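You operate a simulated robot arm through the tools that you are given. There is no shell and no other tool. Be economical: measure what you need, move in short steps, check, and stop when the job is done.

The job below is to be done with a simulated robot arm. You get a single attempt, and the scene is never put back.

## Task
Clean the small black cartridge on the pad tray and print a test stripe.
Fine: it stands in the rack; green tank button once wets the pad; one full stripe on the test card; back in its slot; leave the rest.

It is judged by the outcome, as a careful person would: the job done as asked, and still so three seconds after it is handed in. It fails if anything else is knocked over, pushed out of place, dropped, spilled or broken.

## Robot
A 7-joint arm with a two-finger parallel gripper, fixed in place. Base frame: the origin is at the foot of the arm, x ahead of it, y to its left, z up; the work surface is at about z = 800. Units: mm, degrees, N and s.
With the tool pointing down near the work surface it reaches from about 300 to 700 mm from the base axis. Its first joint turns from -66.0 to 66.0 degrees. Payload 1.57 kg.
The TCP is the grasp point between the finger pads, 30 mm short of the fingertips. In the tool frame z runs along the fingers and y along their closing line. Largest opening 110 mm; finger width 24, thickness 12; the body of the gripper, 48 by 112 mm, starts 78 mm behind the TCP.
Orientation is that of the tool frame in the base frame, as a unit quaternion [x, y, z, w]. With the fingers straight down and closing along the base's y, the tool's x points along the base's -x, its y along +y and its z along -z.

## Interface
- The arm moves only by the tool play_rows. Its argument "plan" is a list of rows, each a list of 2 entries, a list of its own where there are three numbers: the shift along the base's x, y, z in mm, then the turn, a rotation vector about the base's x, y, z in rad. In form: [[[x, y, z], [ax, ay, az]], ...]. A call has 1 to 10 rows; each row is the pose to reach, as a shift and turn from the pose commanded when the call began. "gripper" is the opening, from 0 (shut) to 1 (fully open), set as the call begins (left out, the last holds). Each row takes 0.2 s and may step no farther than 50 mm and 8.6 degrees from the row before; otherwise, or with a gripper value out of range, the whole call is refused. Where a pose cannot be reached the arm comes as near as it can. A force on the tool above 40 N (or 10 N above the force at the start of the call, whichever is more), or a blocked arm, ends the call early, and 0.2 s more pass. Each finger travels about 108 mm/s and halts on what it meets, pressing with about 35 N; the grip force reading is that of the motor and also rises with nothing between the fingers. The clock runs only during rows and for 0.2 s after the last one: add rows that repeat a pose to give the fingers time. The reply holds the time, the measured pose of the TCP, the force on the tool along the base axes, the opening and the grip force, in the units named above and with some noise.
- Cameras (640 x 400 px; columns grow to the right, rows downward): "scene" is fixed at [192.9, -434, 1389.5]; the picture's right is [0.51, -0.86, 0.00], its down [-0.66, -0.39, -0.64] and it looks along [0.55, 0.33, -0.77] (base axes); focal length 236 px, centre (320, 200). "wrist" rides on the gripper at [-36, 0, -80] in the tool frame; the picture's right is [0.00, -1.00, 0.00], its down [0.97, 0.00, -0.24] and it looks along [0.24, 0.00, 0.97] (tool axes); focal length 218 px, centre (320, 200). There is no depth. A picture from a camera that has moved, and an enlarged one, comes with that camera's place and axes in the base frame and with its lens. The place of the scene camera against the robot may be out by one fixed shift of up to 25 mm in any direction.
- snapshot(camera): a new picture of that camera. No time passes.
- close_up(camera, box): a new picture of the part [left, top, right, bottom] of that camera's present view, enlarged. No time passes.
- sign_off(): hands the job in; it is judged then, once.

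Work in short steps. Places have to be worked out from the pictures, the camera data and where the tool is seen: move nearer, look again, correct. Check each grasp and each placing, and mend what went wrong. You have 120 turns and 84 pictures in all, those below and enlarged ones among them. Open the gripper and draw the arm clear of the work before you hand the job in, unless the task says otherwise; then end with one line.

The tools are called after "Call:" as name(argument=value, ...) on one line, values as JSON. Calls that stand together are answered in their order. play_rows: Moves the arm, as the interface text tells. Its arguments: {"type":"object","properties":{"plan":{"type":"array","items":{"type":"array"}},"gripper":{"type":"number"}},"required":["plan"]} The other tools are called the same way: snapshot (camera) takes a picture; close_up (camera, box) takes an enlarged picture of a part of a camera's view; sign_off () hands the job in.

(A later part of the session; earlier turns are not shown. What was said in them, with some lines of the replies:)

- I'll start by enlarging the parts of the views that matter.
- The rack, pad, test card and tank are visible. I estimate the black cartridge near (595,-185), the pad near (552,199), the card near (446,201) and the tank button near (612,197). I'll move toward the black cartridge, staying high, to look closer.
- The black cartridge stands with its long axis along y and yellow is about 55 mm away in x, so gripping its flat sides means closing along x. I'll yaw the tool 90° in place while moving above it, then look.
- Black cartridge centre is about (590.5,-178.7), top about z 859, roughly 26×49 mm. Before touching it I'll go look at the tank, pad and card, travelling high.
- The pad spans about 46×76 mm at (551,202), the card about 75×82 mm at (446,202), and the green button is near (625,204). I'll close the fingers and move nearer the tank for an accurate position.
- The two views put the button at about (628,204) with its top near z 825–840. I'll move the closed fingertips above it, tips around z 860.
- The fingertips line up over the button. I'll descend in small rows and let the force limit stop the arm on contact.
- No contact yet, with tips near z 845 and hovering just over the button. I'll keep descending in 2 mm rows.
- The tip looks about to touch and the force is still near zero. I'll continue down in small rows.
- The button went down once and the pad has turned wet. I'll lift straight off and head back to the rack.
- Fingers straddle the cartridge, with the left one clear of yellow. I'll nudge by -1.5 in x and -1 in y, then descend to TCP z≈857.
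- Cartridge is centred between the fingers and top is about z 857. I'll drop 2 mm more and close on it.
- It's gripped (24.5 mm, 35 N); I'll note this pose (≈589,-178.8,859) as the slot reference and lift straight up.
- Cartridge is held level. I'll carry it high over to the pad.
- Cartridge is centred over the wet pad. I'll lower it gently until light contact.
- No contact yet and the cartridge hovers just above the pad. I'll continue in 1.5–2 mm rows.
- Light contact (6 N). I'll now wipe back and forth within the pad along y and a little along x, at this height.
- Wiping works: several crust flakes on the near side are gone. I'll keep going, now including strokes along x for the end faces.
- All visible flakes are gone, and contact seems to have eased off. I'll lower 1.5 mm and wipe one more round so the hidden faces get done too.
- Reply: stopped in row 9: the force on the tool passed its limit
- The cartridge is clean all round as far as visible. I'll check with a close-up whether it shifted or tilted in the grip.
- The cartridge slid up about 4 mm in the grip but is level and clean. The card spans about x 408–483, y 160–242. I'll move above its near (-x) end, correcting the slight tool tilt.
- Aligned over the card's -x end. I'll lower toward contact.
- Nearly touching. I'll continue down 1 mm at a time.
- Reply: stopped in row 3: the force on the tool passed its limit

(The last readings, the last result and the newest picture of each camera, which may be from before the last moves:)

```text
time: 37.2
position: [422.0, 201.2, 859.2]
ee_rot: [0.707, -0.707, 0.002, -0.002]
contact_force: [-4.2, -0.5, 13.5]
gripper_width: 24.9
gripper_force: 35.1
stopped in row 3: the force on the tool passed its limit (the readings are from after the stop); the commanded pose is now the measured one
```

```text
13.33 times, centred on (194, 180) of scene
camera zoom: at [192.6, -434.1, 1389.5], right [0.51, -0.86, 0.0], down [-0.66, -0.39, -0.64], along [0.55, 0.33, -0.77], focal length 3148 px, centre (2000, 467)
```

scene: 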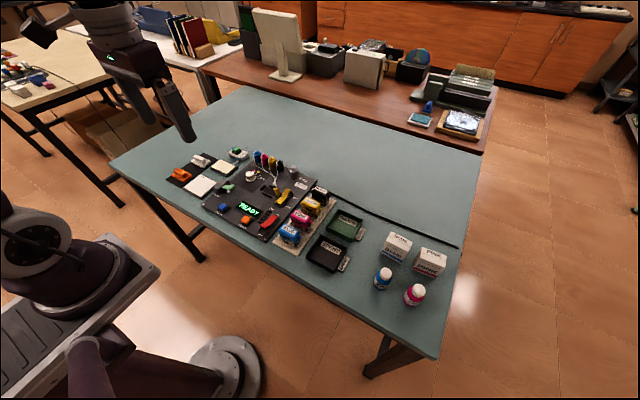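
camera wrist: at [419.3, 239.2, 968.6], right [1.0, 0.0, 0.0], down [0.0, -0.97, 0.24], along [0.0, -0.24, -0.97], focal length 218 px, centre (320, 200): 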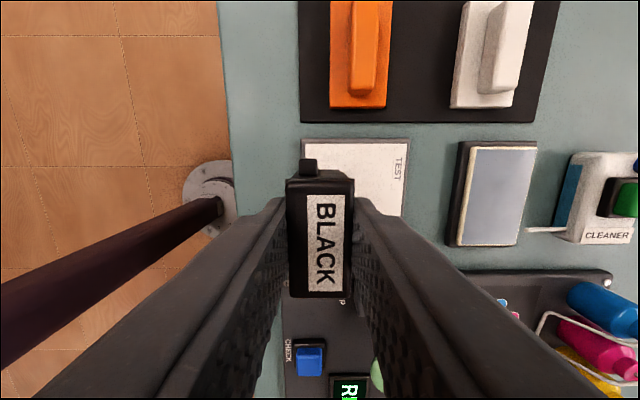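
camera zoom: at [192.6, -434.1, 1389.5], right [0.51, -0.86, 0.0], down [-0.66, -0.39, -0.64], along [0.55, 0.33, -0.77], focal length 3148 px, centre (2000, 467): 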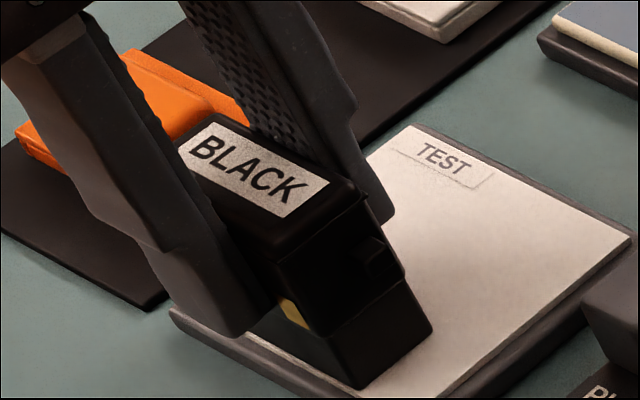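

Contact is made (13 N). I'll drag in one continuous stroke along +x across the card.

Call:
play_rows(plan=[[[5, 0, 0], [0, 0, 0]], [[10, 0, 0], [0, 0, 0]], [[16, 0, 0], [0, 0, 0]], [[22, 0, 0], [0, 0, 0]], [[28, 0, 0], [0, 0, 0]]])

Call:
close_up(camera="scene", box=[170, 160, 218, 190])

```text
time: 38.4
position: [447.8, 201.3, 859.5]
ee_rot: [0.708, -0.706, 0.001, -0.001]
contact_force: [-11.9, 1.4, 33.3]
gripper_width: 24.8
gripper_force: 34.8
```

```text
13.33 times, centred on (194, 175) of scene
camera zoom: at [192.2, -434.2, 1389.5], right [0.51, -0.86, 0.0], down [-0.66, -0.39, -0.64], along [0.56, 0.33, -0.77], focal length 3148 px, centre (2000, 533)
```

zoom: 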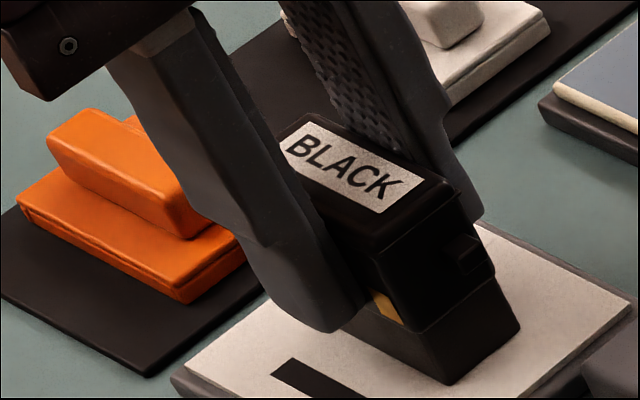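

A black band appeared, but I need to see its extent. I'll look lower without moving.

Call:
close_up(camera="scene", box=[170, 170, 218, 200])

Call:
snapshot(camera="wrist")

```text
13.33 times, centred on (194, 185) of scene
camera zoom: at [192.2, -434.2, 1389.5], right [0.51, -0.86, 0.0], down [-0.66, -0.39, -0.64], along [0.56, 0.33, -0.77], focal length 3148 px, centre (2000, 400)
```

zoom: 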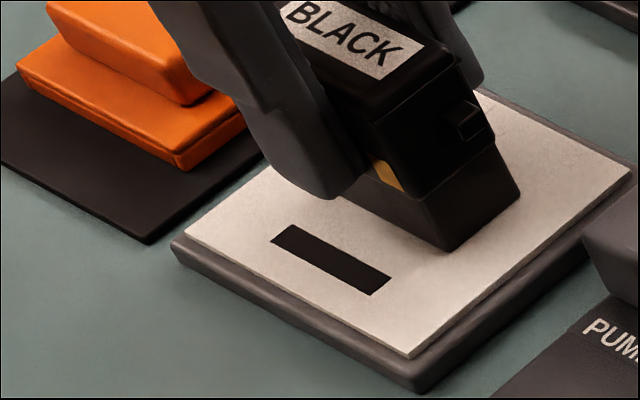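

```text
38 pictures are left
camera wrist: at [448.5, 237.8, 938.4], right [1.0, 0.0, 0.0], down [0.0, -0.97, 0.24], along [0.0, -0.24, -0.97], focal length 218 px, centre (320, 200)
```

wrist: 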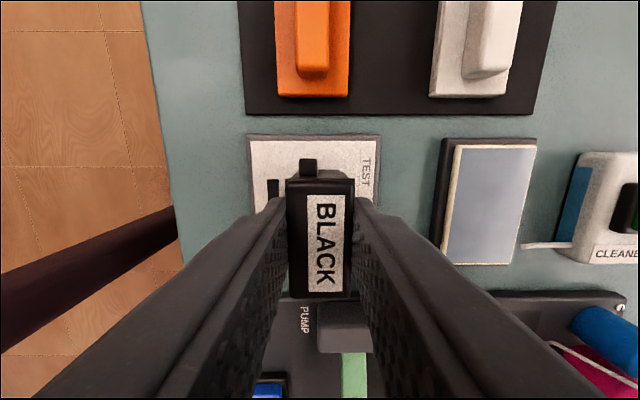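

A crisp full-width stripe (~38×7 mm) sits where the head first touched (x≈421), and the drag added nothing visible. Force has risen to 33 N, so I'll lift straight up and inspect the card.

Call:
play_rows(plan=[[[0, 0, 10], [0, 0, 0]], [[0, 0, 40], [0, 0, 0]], [[0, 0, 75], [0, 0, 0]], [[0, 0, 75], [0, 0, 0]]])

Call:
close_up(camera="scene", box=[160, 145, 240, 195])

Call:
close_up(camera="wrist", box=[220, 120, 420, 320])

```text
time: 39.4
position: [449.4, 203.0, 935.6]
ee_rot: [0.707, -0.707, 0.001, -0.001]
contact_force: [-0.1, 0.8, -0.3]
gripper_width: 24.8
gripper_force: 35.0
```

```text
8.00 times, centred on (200, 170) of scene
camera zoom: at [192.9, -434.0, 1389.5], right [0.51, -0.86, 0.0], down [-0.66, -0.39, -0.64], along [0.55, 0.33, -0.77], focal length 1888 px, centre (1280, 440)
```

zoom: 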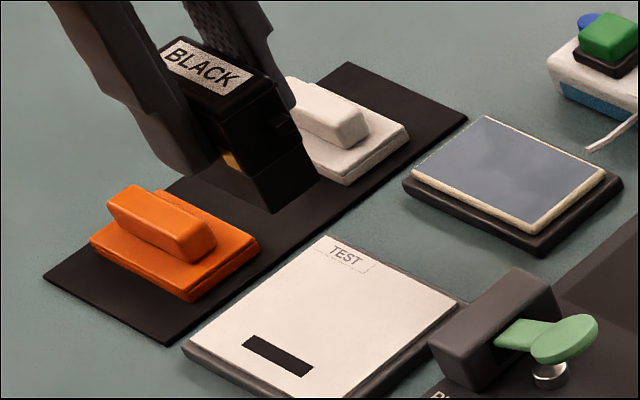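

```text
2.00 times, centred on (320, 220) of wrist
camera zoom: at [449.3, 238.9, 1014.2], right [1.0, 0.0, 0.0], down [0.0, -0.97, 0.24], along [0.0, -0.24, -0.97], focal length 436 px, centre (320, 160)
```

zoom: 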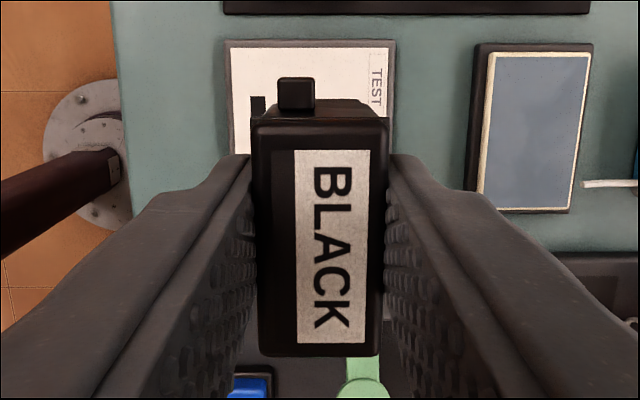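

The card shows one solid, complete stripe, and a second touch-down would make another, so printing is done. Now I'll carry the cartridge back high over to its slot.

Call:
play_rows(plan=[[[5, -5, 36], [0, 0.004, 0]], [[20, -46, 36], [0, 0.004, 0]], [[36, -88, 36], [0, 0.004, 0]], [[52, -130, 36], [0, 0.004, 0]], [[68, -172, 36], [0, 0.004, 0]], [[84, -214, 36], [0, 0.004, 0]], [[100, -256, 36], [0, 0.004, 0]], [[116, -298, 36], [0, 0.004, 0]], [[130, -340, 36], [0, 0.004, 0]], [[139.5, -379.5, 36], [0, 0.004, 0]]])

Call:
play_rows(plan=[[[0, 0, -30], [0, 0, 0]], [[0, 0, -55], [0, 0, 0]], [[0, 0, -55], [0, 0, 0]]])

Call:
snapshot(camera="wrist")

Call:
close_up(camera="scene", box=[280, 160, 360, 210])

```text
time: 41.6
position: [588.3, -176.6, 971.2]
ee_rot: [0.707, -0.707, 0.0, -0.001]
contact_force: [0.5, -0.7, -1.0]
gripper_width: 24.7
gripper_force: 35.4
```

```text
time: 42.4
position: [587.8, -176.1, 915.4]
ee_rot: [0.707, -0.707, 0.001, 0.0]
contact_force: [-0.3, -0.2, -0.3]
gripper_width: 24.7
gripper_force: 35.1
```

```text
35 pictures are left
camera wrist: at [588.4, -140.3, 994.5], right [1.0, 0.0, 0.0], down [0.0, -0.97, 0.24], along [0.0, -0.24, -0.97], focal length 218 px, centre (320, 200)
```

wrist: 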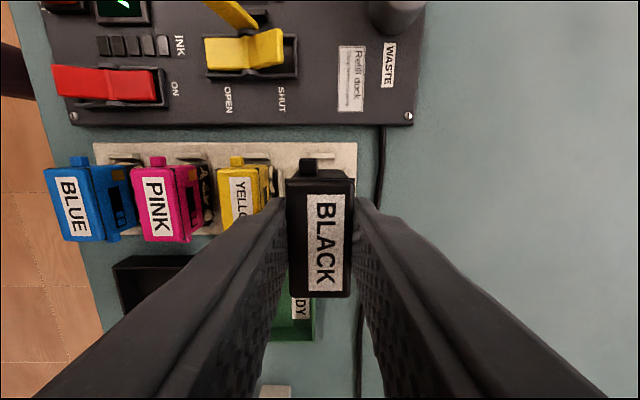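

```text
8.00 times, centred on (320, 185) of scene
camera zoom: at [192.9, -434.0, 1389.5], right [0.51, -0.86, 0.0], down [-0.66, -0.39, -0.64], along [0.55, 0.33, -0.77], focal length 1888 px, centre (320, 320)
```

zoom: 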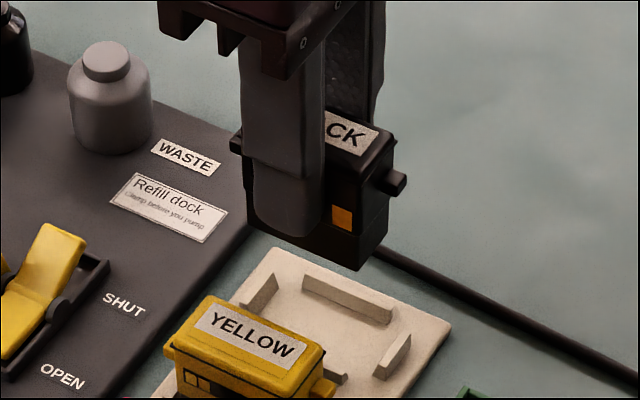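

Slot rails are visible. Comparing the rack edges with my earlier views, the cartridge should go about +1.8 in x and -2.2 in y. I'll shift and come down partway to check.

Call:
play_rows(plan=[[[1.8, -2.2, 0], [0, 0, 0]], [[1.8, -2.2, -20], [0, 0, 0]], [[1.8, -2.2, -38], [0, 0, 0]], [[1.8, -2.2, -38], [0, 0, 0]]])

Call:
close_up(camera="scene", box=[296, 175, 344, 205])

Call:
close_up(camera="wrist", box=[240, 110, 400, 210])

```text
time: 43.4
position: [590.4, -180.5, 878.2]
ee_rot: [-0.707, 0.708, 0.0, 0.0]
contact_force: [0.5, 0.8, -0.4]
gripper_width: 24.9
gripper_force: 35.0
```

```text
13.33 times, centred on (320, 190) of scene
camera zoom: at [192.9, -434.0, 1389.5], right [0.51, -0.86, 0.0], down [-0.66, -0.39, -0.64], along [0.55, 0.33, -0.77], focal length 3148 px, centre (320, 333)
```

zoom: 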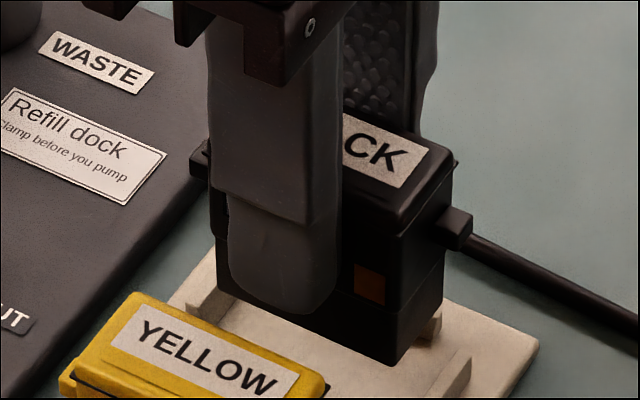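

```text
4.00 times, centred on (320, 160) of wrist
camera zoom: at [589.0, -143.6, 956.7], right [1.0, 0.0, 0.0], down [0.0, -0.97, 0.24], along [0.0, -0.24, -0.97], focal length 873 px, centre (320, 360)
```

zoom: 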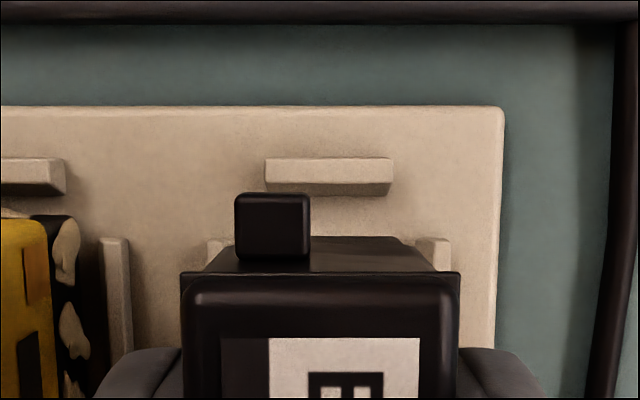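

Comparing the rails: y is right and x needs about +1.3 mm. I'll correct and lower towards the slot floor, expecting contact at TCP z≈856.

Call:
play_rows(plan=[[[1.3, 0, 0], [0, 0, 0]], [[1.3, 0, -8], [0, 0, 0]], [[1.3, 0, -14], [0, 0, 0]], [[1.3, 0, -17], [0, 0, 0]]])

Call:
close_up(camera="scene", box=[296, 175, 344, 205])

Call:
close_up(camera="wrist", box=[240, 110, 400, 210])

```text
time: 44.4
position: [591.6, -180.3, 860.0]
ee_rot: [-0.707, 0.707, -0.001, -0.001]
contact_force: [0.0, -0.2, -0.9]
gripper_width: 24.6
gripper_force: 34.9
```

```text
13.33 times, centred on (320, 190) of scene
camera zoom: at [192.9, -434.0, 1389.5], right [0.51, -0.86, 0.0], down [-0.66, -0.39, -0.64], along [0.55, 0.33, -0.77], focal length 3148 px, centre (320, 333)
```

zoom: 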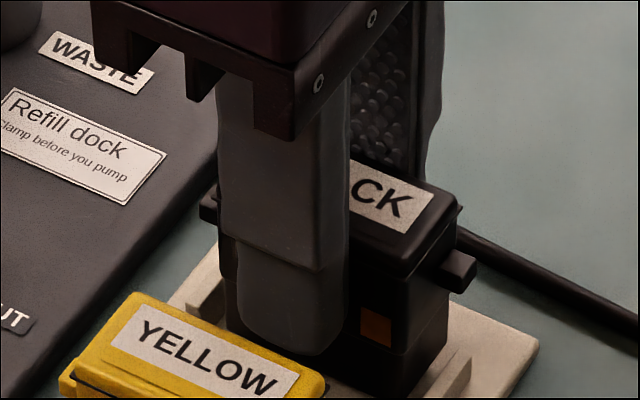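

```text
4.00 times, centred on (320, 160) of wrist
camera zoom: at [592.0, -143.6, 939.1], right [1.0, 0.0, 0.0], down [0.0, -0.97, 0.24], along [0.0, -0.24, -0.97], focal length 873 px, centre (320, 360)
```

zoom: 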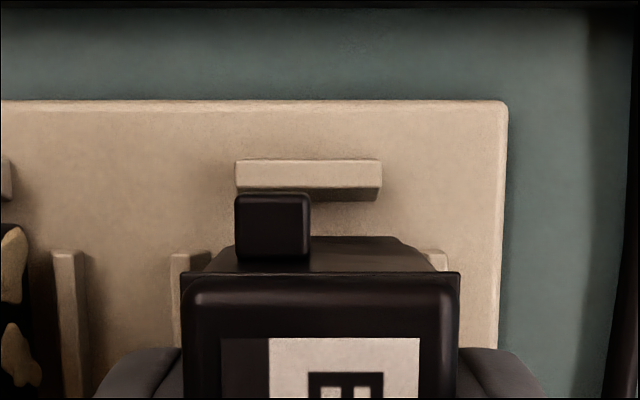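

Rails now show the cartridge about 1.7 mm too far in +x, with no contact. I'll correct that and recheck.

Call:
play_rows(plan=[[[-1.6, 0, 0], [0, 0, 0]], [[-1.6, 0, -1], [0, 0, 0]], [[-1.6, 0, -1], [0, 0, 0]]])

Call:
close_up(camera="wrist", box=[240, 110, 400, 210])

```text
time: 45.2
position: [588.6, -178.7, 858.7]
ee_rot: [0.707, -0.707, -0.001, 0.0]
contact_force: [-0.2, 0.6, -0.4]
gripper_width: 24.8
gripper_force: 35.1
```

```text
4.00 times, centred on (320, 160) of wrist
camera zoom: at [589.8, -143.3, 937.9], right [1.0, 0.0, 0.0], down [0.0, -0.97, 0.24], along [0.0, -0.24, -0.97], focal length 873 px, centre (320, 360)
```

zoom: 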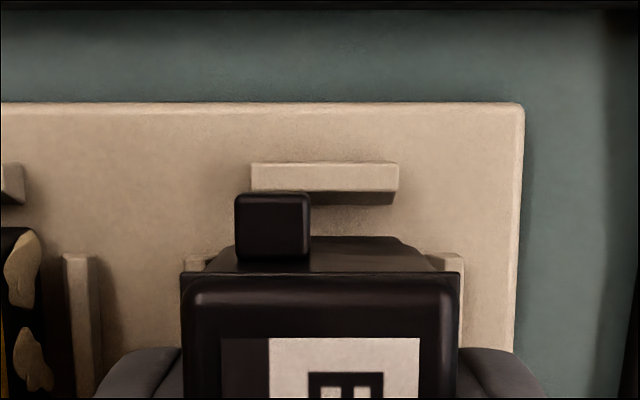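

Centred within about 0.6 mm. I'll lower in 1 mm rows to touch the slot floor.

Call:
play_rows(plan=[[[0.4, 0, -1], [0, 0, 0]], [[0.4, 0, -2], [0, 0, 0]], [[0.4, 0, -2.5], [0, 0, 0]]])

Call:
close_up(camera="scene", box=[296, 175, 344, 205])

```text
time: 46.0
position: [591.4, -180.4, 857.5]
ee_rot: [-0.707, 0.708, 0.0, -0.001]
contact_force: [-0.5, -0.4, -1.0]
gripper_width: 24.8
gripper_force: 35.0
```

```text
13.33 times, centred on (320, 190) of scene
camera zoom: at [192.9, -434.0, 1389.5], right [0.51, -0.86, 0.0], down [-0.66, -0.39, -0.64], along [0.55, 0.33, -0.77], focal length 3148 px, centre (320, 333)
```

zoom: 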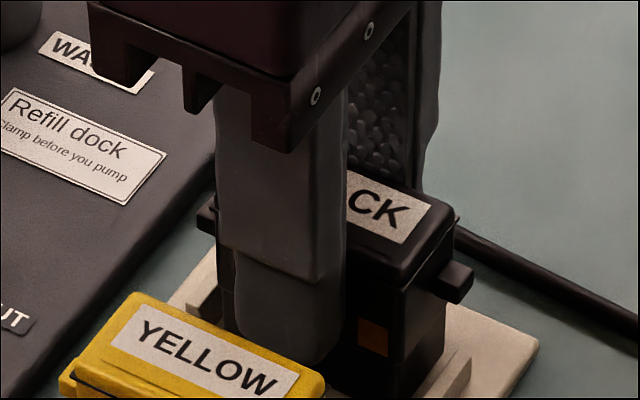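

Scene comparison suggests about 2 mm remain, so I'll continue.

Call:
play_rows(plan=[[[0, 0, -1], [0, 0, 0]], [[0, 0, -2], [0, 0, 0]], [[0, 0, -2.5], [0, 0, 0]]])

Call:
close_up(camera="wrist", box=[240, 110, 400, 210])

```text
time: 46.8
position: [590.7, -181.5, 855.6]
ee_rot: [0.707, -0.707, 0.001, 0.001]
contact_force: [-1.8, 0.9, 10.9]
gripper_width: 25.1
gripper_force: 34.8
```

```text
4.00 times, centred on (320, 160) of wrist
camera zoom: at [591.1, -143.5, 934.2], right [1.0, 0.0, 0.0], down [0.0, -0.97, 0.24], along [0.0, -0.24, -0.97], focal length 873 px, centre (320, 360)
```

zoom: 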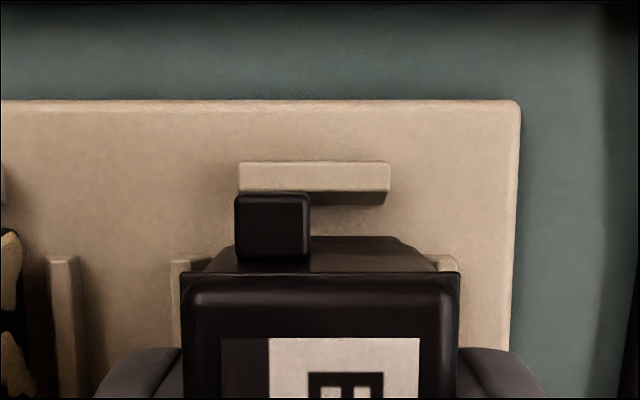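

Contact at the expected floor height (TCP z≈856), centred between rails. I'll release to about 40 mm, staying put.

Call:
play_rows(gripper=0.37, plan=[[[0, 0, 0], [0, 0, 0]], [[0, 0, 1], [0, 0, 0]], [[0, 0, 1], [0, 0, 0]]])

Call:
snapshot(camera="wrist")

Call:
close_up(camera="scene", box=[280, 170, 360, 220])

```text
time: 47.6
position: [591.1, -181.1, 855.5]
ee_rot: [0.707, -0.707, 0.0, 0.0]
contact_force: [-0.9, -0.2, 0.2]
gripper_width: 40.4
gripper_force: 0.0
```

```text
26 pictures are left
camera wrist: at [591.0, -143.6, 934.4], right [1.0, 0.0, 0.0], down [0.0, -0.97, 0.24], along [0.0, -0.24, -0.97], focal length 218 px, centre (320, 200)
```

wrist: 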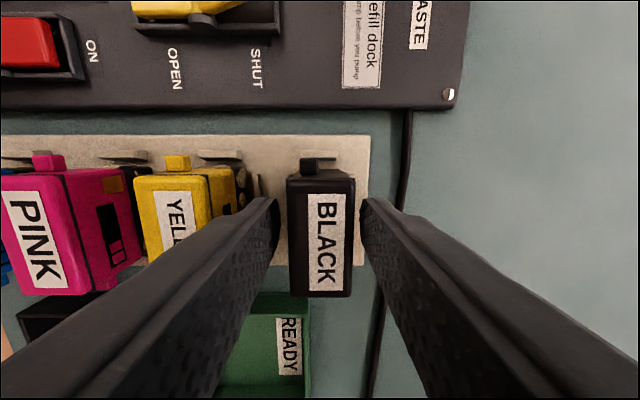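

```text
8.00 times, centred on (320, 195) of scene
camera zoom: at [192.9, -434.0, 1389.5], right [0.51, -0.86, 0.0], down [-0.66, -0.39, -0.64], along [0.55, 0.33, -0.77], focal length 1888 px, centre (320, 240)
```

zoom: 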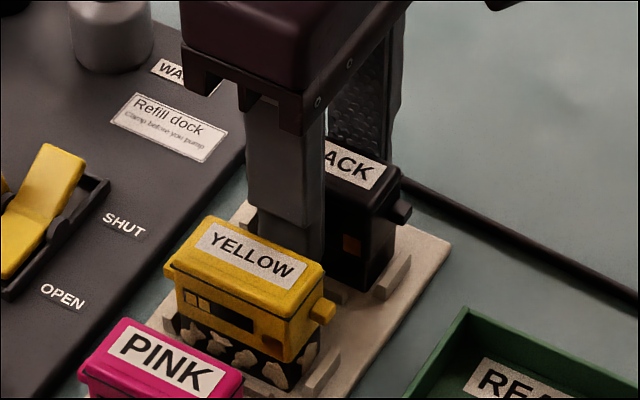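

Released and upright in the slot. I'll rise straight up and clear.

Call:
play_rows(plan=[[[0, 0, 12], [0, 0, 0]], [[0, 0, 35], [0, 0, 0]], [[0, 0, 75], [0, 0, 0]], [[0, 0, 120], [0, 0, 0]], [[-30, 20, 150], [0, 0, 0]], [[-65, 40, 175], [0, 0, 0]], [[-100, 60, 195], [0, 0, 0]], [[-100, 60, 195], [0, 0, 0]]])

Call:
close_up(camera="scene", box=[280, 170, 360, 220])

Call:
close_up(camera="scene", box=[150, 130, 350, 255])

Call:
snapshot(camera="wrist")

```text
time: 49.4
position: [490.5, -119.0, 1052.1]
ee_rot: [-0.707, 0.707, 0.0, 0.001]
contact_force: [-0.4, 0.9, 0.2]
gripper_width: 40.6
gripper_force: 0.1
```

```text
8.00 times, centred on (320, 195) of scene
camera zoom: at [192.9, -434.0, 1389.5], right [0.51, -0.86, 0.0], down [-0.66, -0.39, -0.64], along [0.55, 0.33, -0.77], focal length 1888 px, centre (320, 240)
```

zoom: 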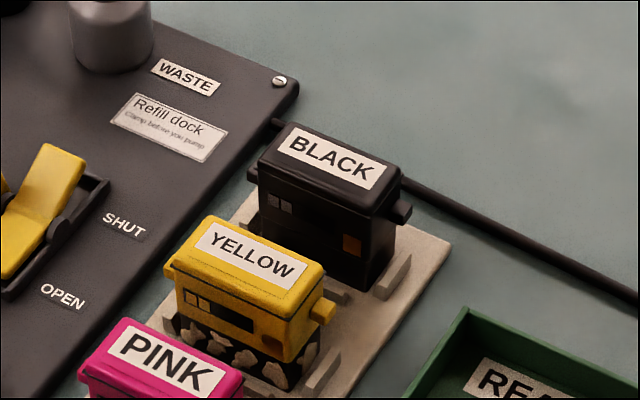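

```text
3.20 times, centred on (250, 192) of scene
camera zoom: at [192.9, -434.0, 1389.5], right [0.51, -0.86, 0.0], down [-0.66, -0.39, -0.64], along [0.55, 0.33, -0.77], focal length 755 px, centre (544, 224)
```

zoom: 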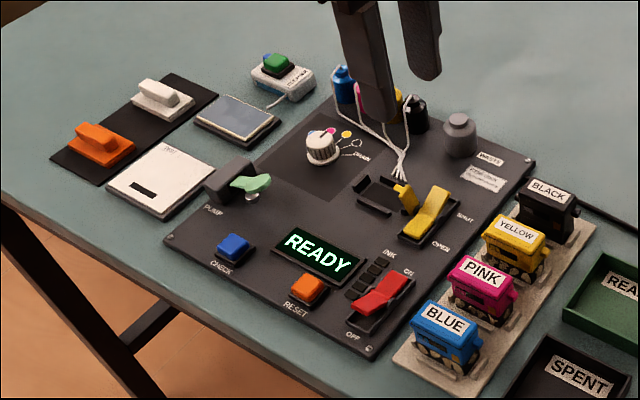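

```text
22 pictures are left
camera wrist: at [490.2, -83.6, 1132.2], right [1.0, 0.0, 0.0], down [0.0, -0.97, 0.24], along [0.0, -0.24, -0.97], focal length 218 px, centre (320, 200)
```

wrist: 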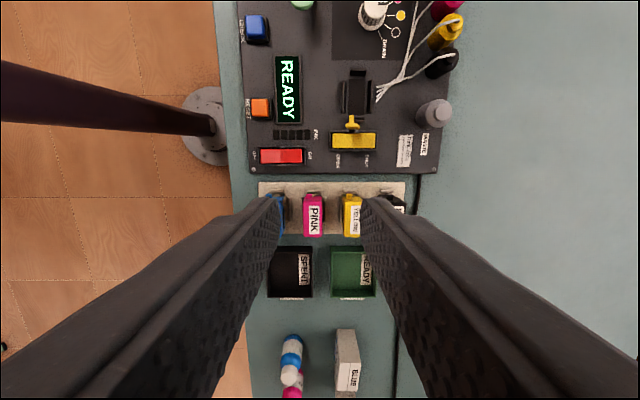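

The cartridge is seated and clean on visible sides. I'll open fully and check its hidden +x face from beyond, plus the stripe up close.

Call:
play_rows(gripper=1, plan=[[[40, -15, -10], [0, 0, 0]], [[80, -30, -20], [0, 0, 0]], [[120, -45, -30], [0, 0, 0]], [[150, -60, -50], [0, 0, 0]], [[150, -60, -50], [0, 0, 0]]])

Call:
close_up(camera="wrist", box=[210, 120, 370, 220])

Call:
close_up(camera="scene", box=[176, 165, 224, 195])

```text
time: 50.6
position: [642.1, -178.3, 1001.4]
ee_rot: [0.707, -0.707, 0.0, 0.001]
contact_force: [0.7, -0.2, -0.2]
gripper_width: 109.9
gripper_force: 0.1
```

```text
4.00 times, centred on (290, 170) of wrist
camera zoom: at [642.7, -142.9, 1079.1], right [1.0, 0.0, 0.0], down [0.0, -0.97, 0.24], along [0.0, -0.24, -0.97], focal length 873 px, centre (440, 320)
```

zoom: 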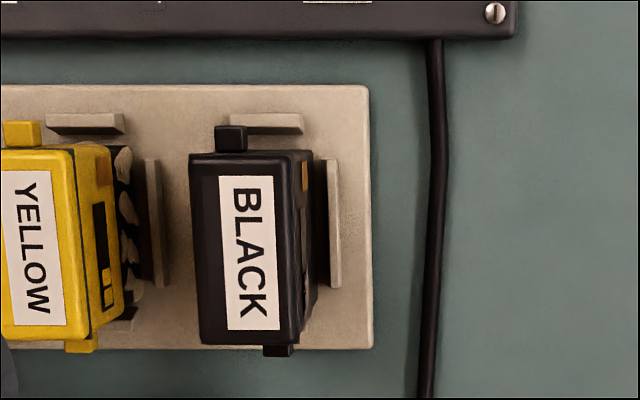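

```text
13.33 times, centred on (200, 180) of scene
camera zoom: at [192.9, -434.0, 1389.5], right [0.51, -0.86, 0.0], down [-0.66, -0.39, -0.64], along [0.55, 0.33, -0.77], focal length 3148 px, centre (1920, 467)
```

zoom: 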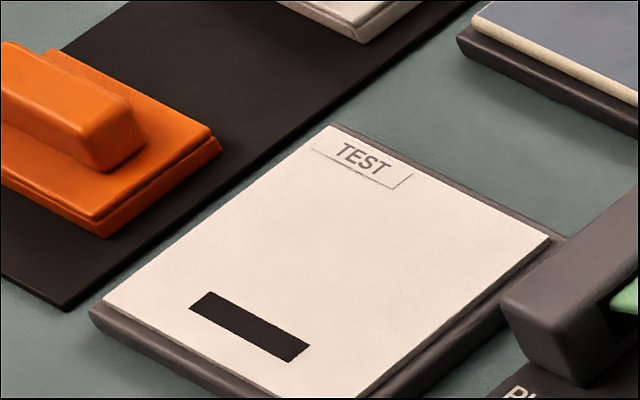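

All is in order: the cartridge is clean and seated in line with the others, with one solid stripe on the card. I'll draw the arm back clear and hand in.

Call:
play_rows(plan=[[[-35, 20, 25], [0, 0, 0]], [[-75, 40, 45], [0, 0, 0]], [[-115, 60, 65], [0, 0, 0]], [[-155, 80, 85], [0, 0, 0]], [[-195, 100, 105], [0, 0, 0]], [[-195, 100, 105], [0, 0, 0]]])

Call:
sign_off()

```text
time: 52.0
position: [447.6, -79.1, 1104.8]
ee_rot: [0.708, -0.707, 0.0, 0.0]
contact_force: [0.8, -0.7, 0.2]
gripper_width: 109.9
gripper_force: 0.0
```

```text
The job is handed in.
```

The black cartridge is wiped clean on the pad (wetted with one green-button press) and back in its slot, with one solid stripe on the test card; the stripe (about 38 × 7 mm) printed where the head first touched, and dragging on from there added no more ink.
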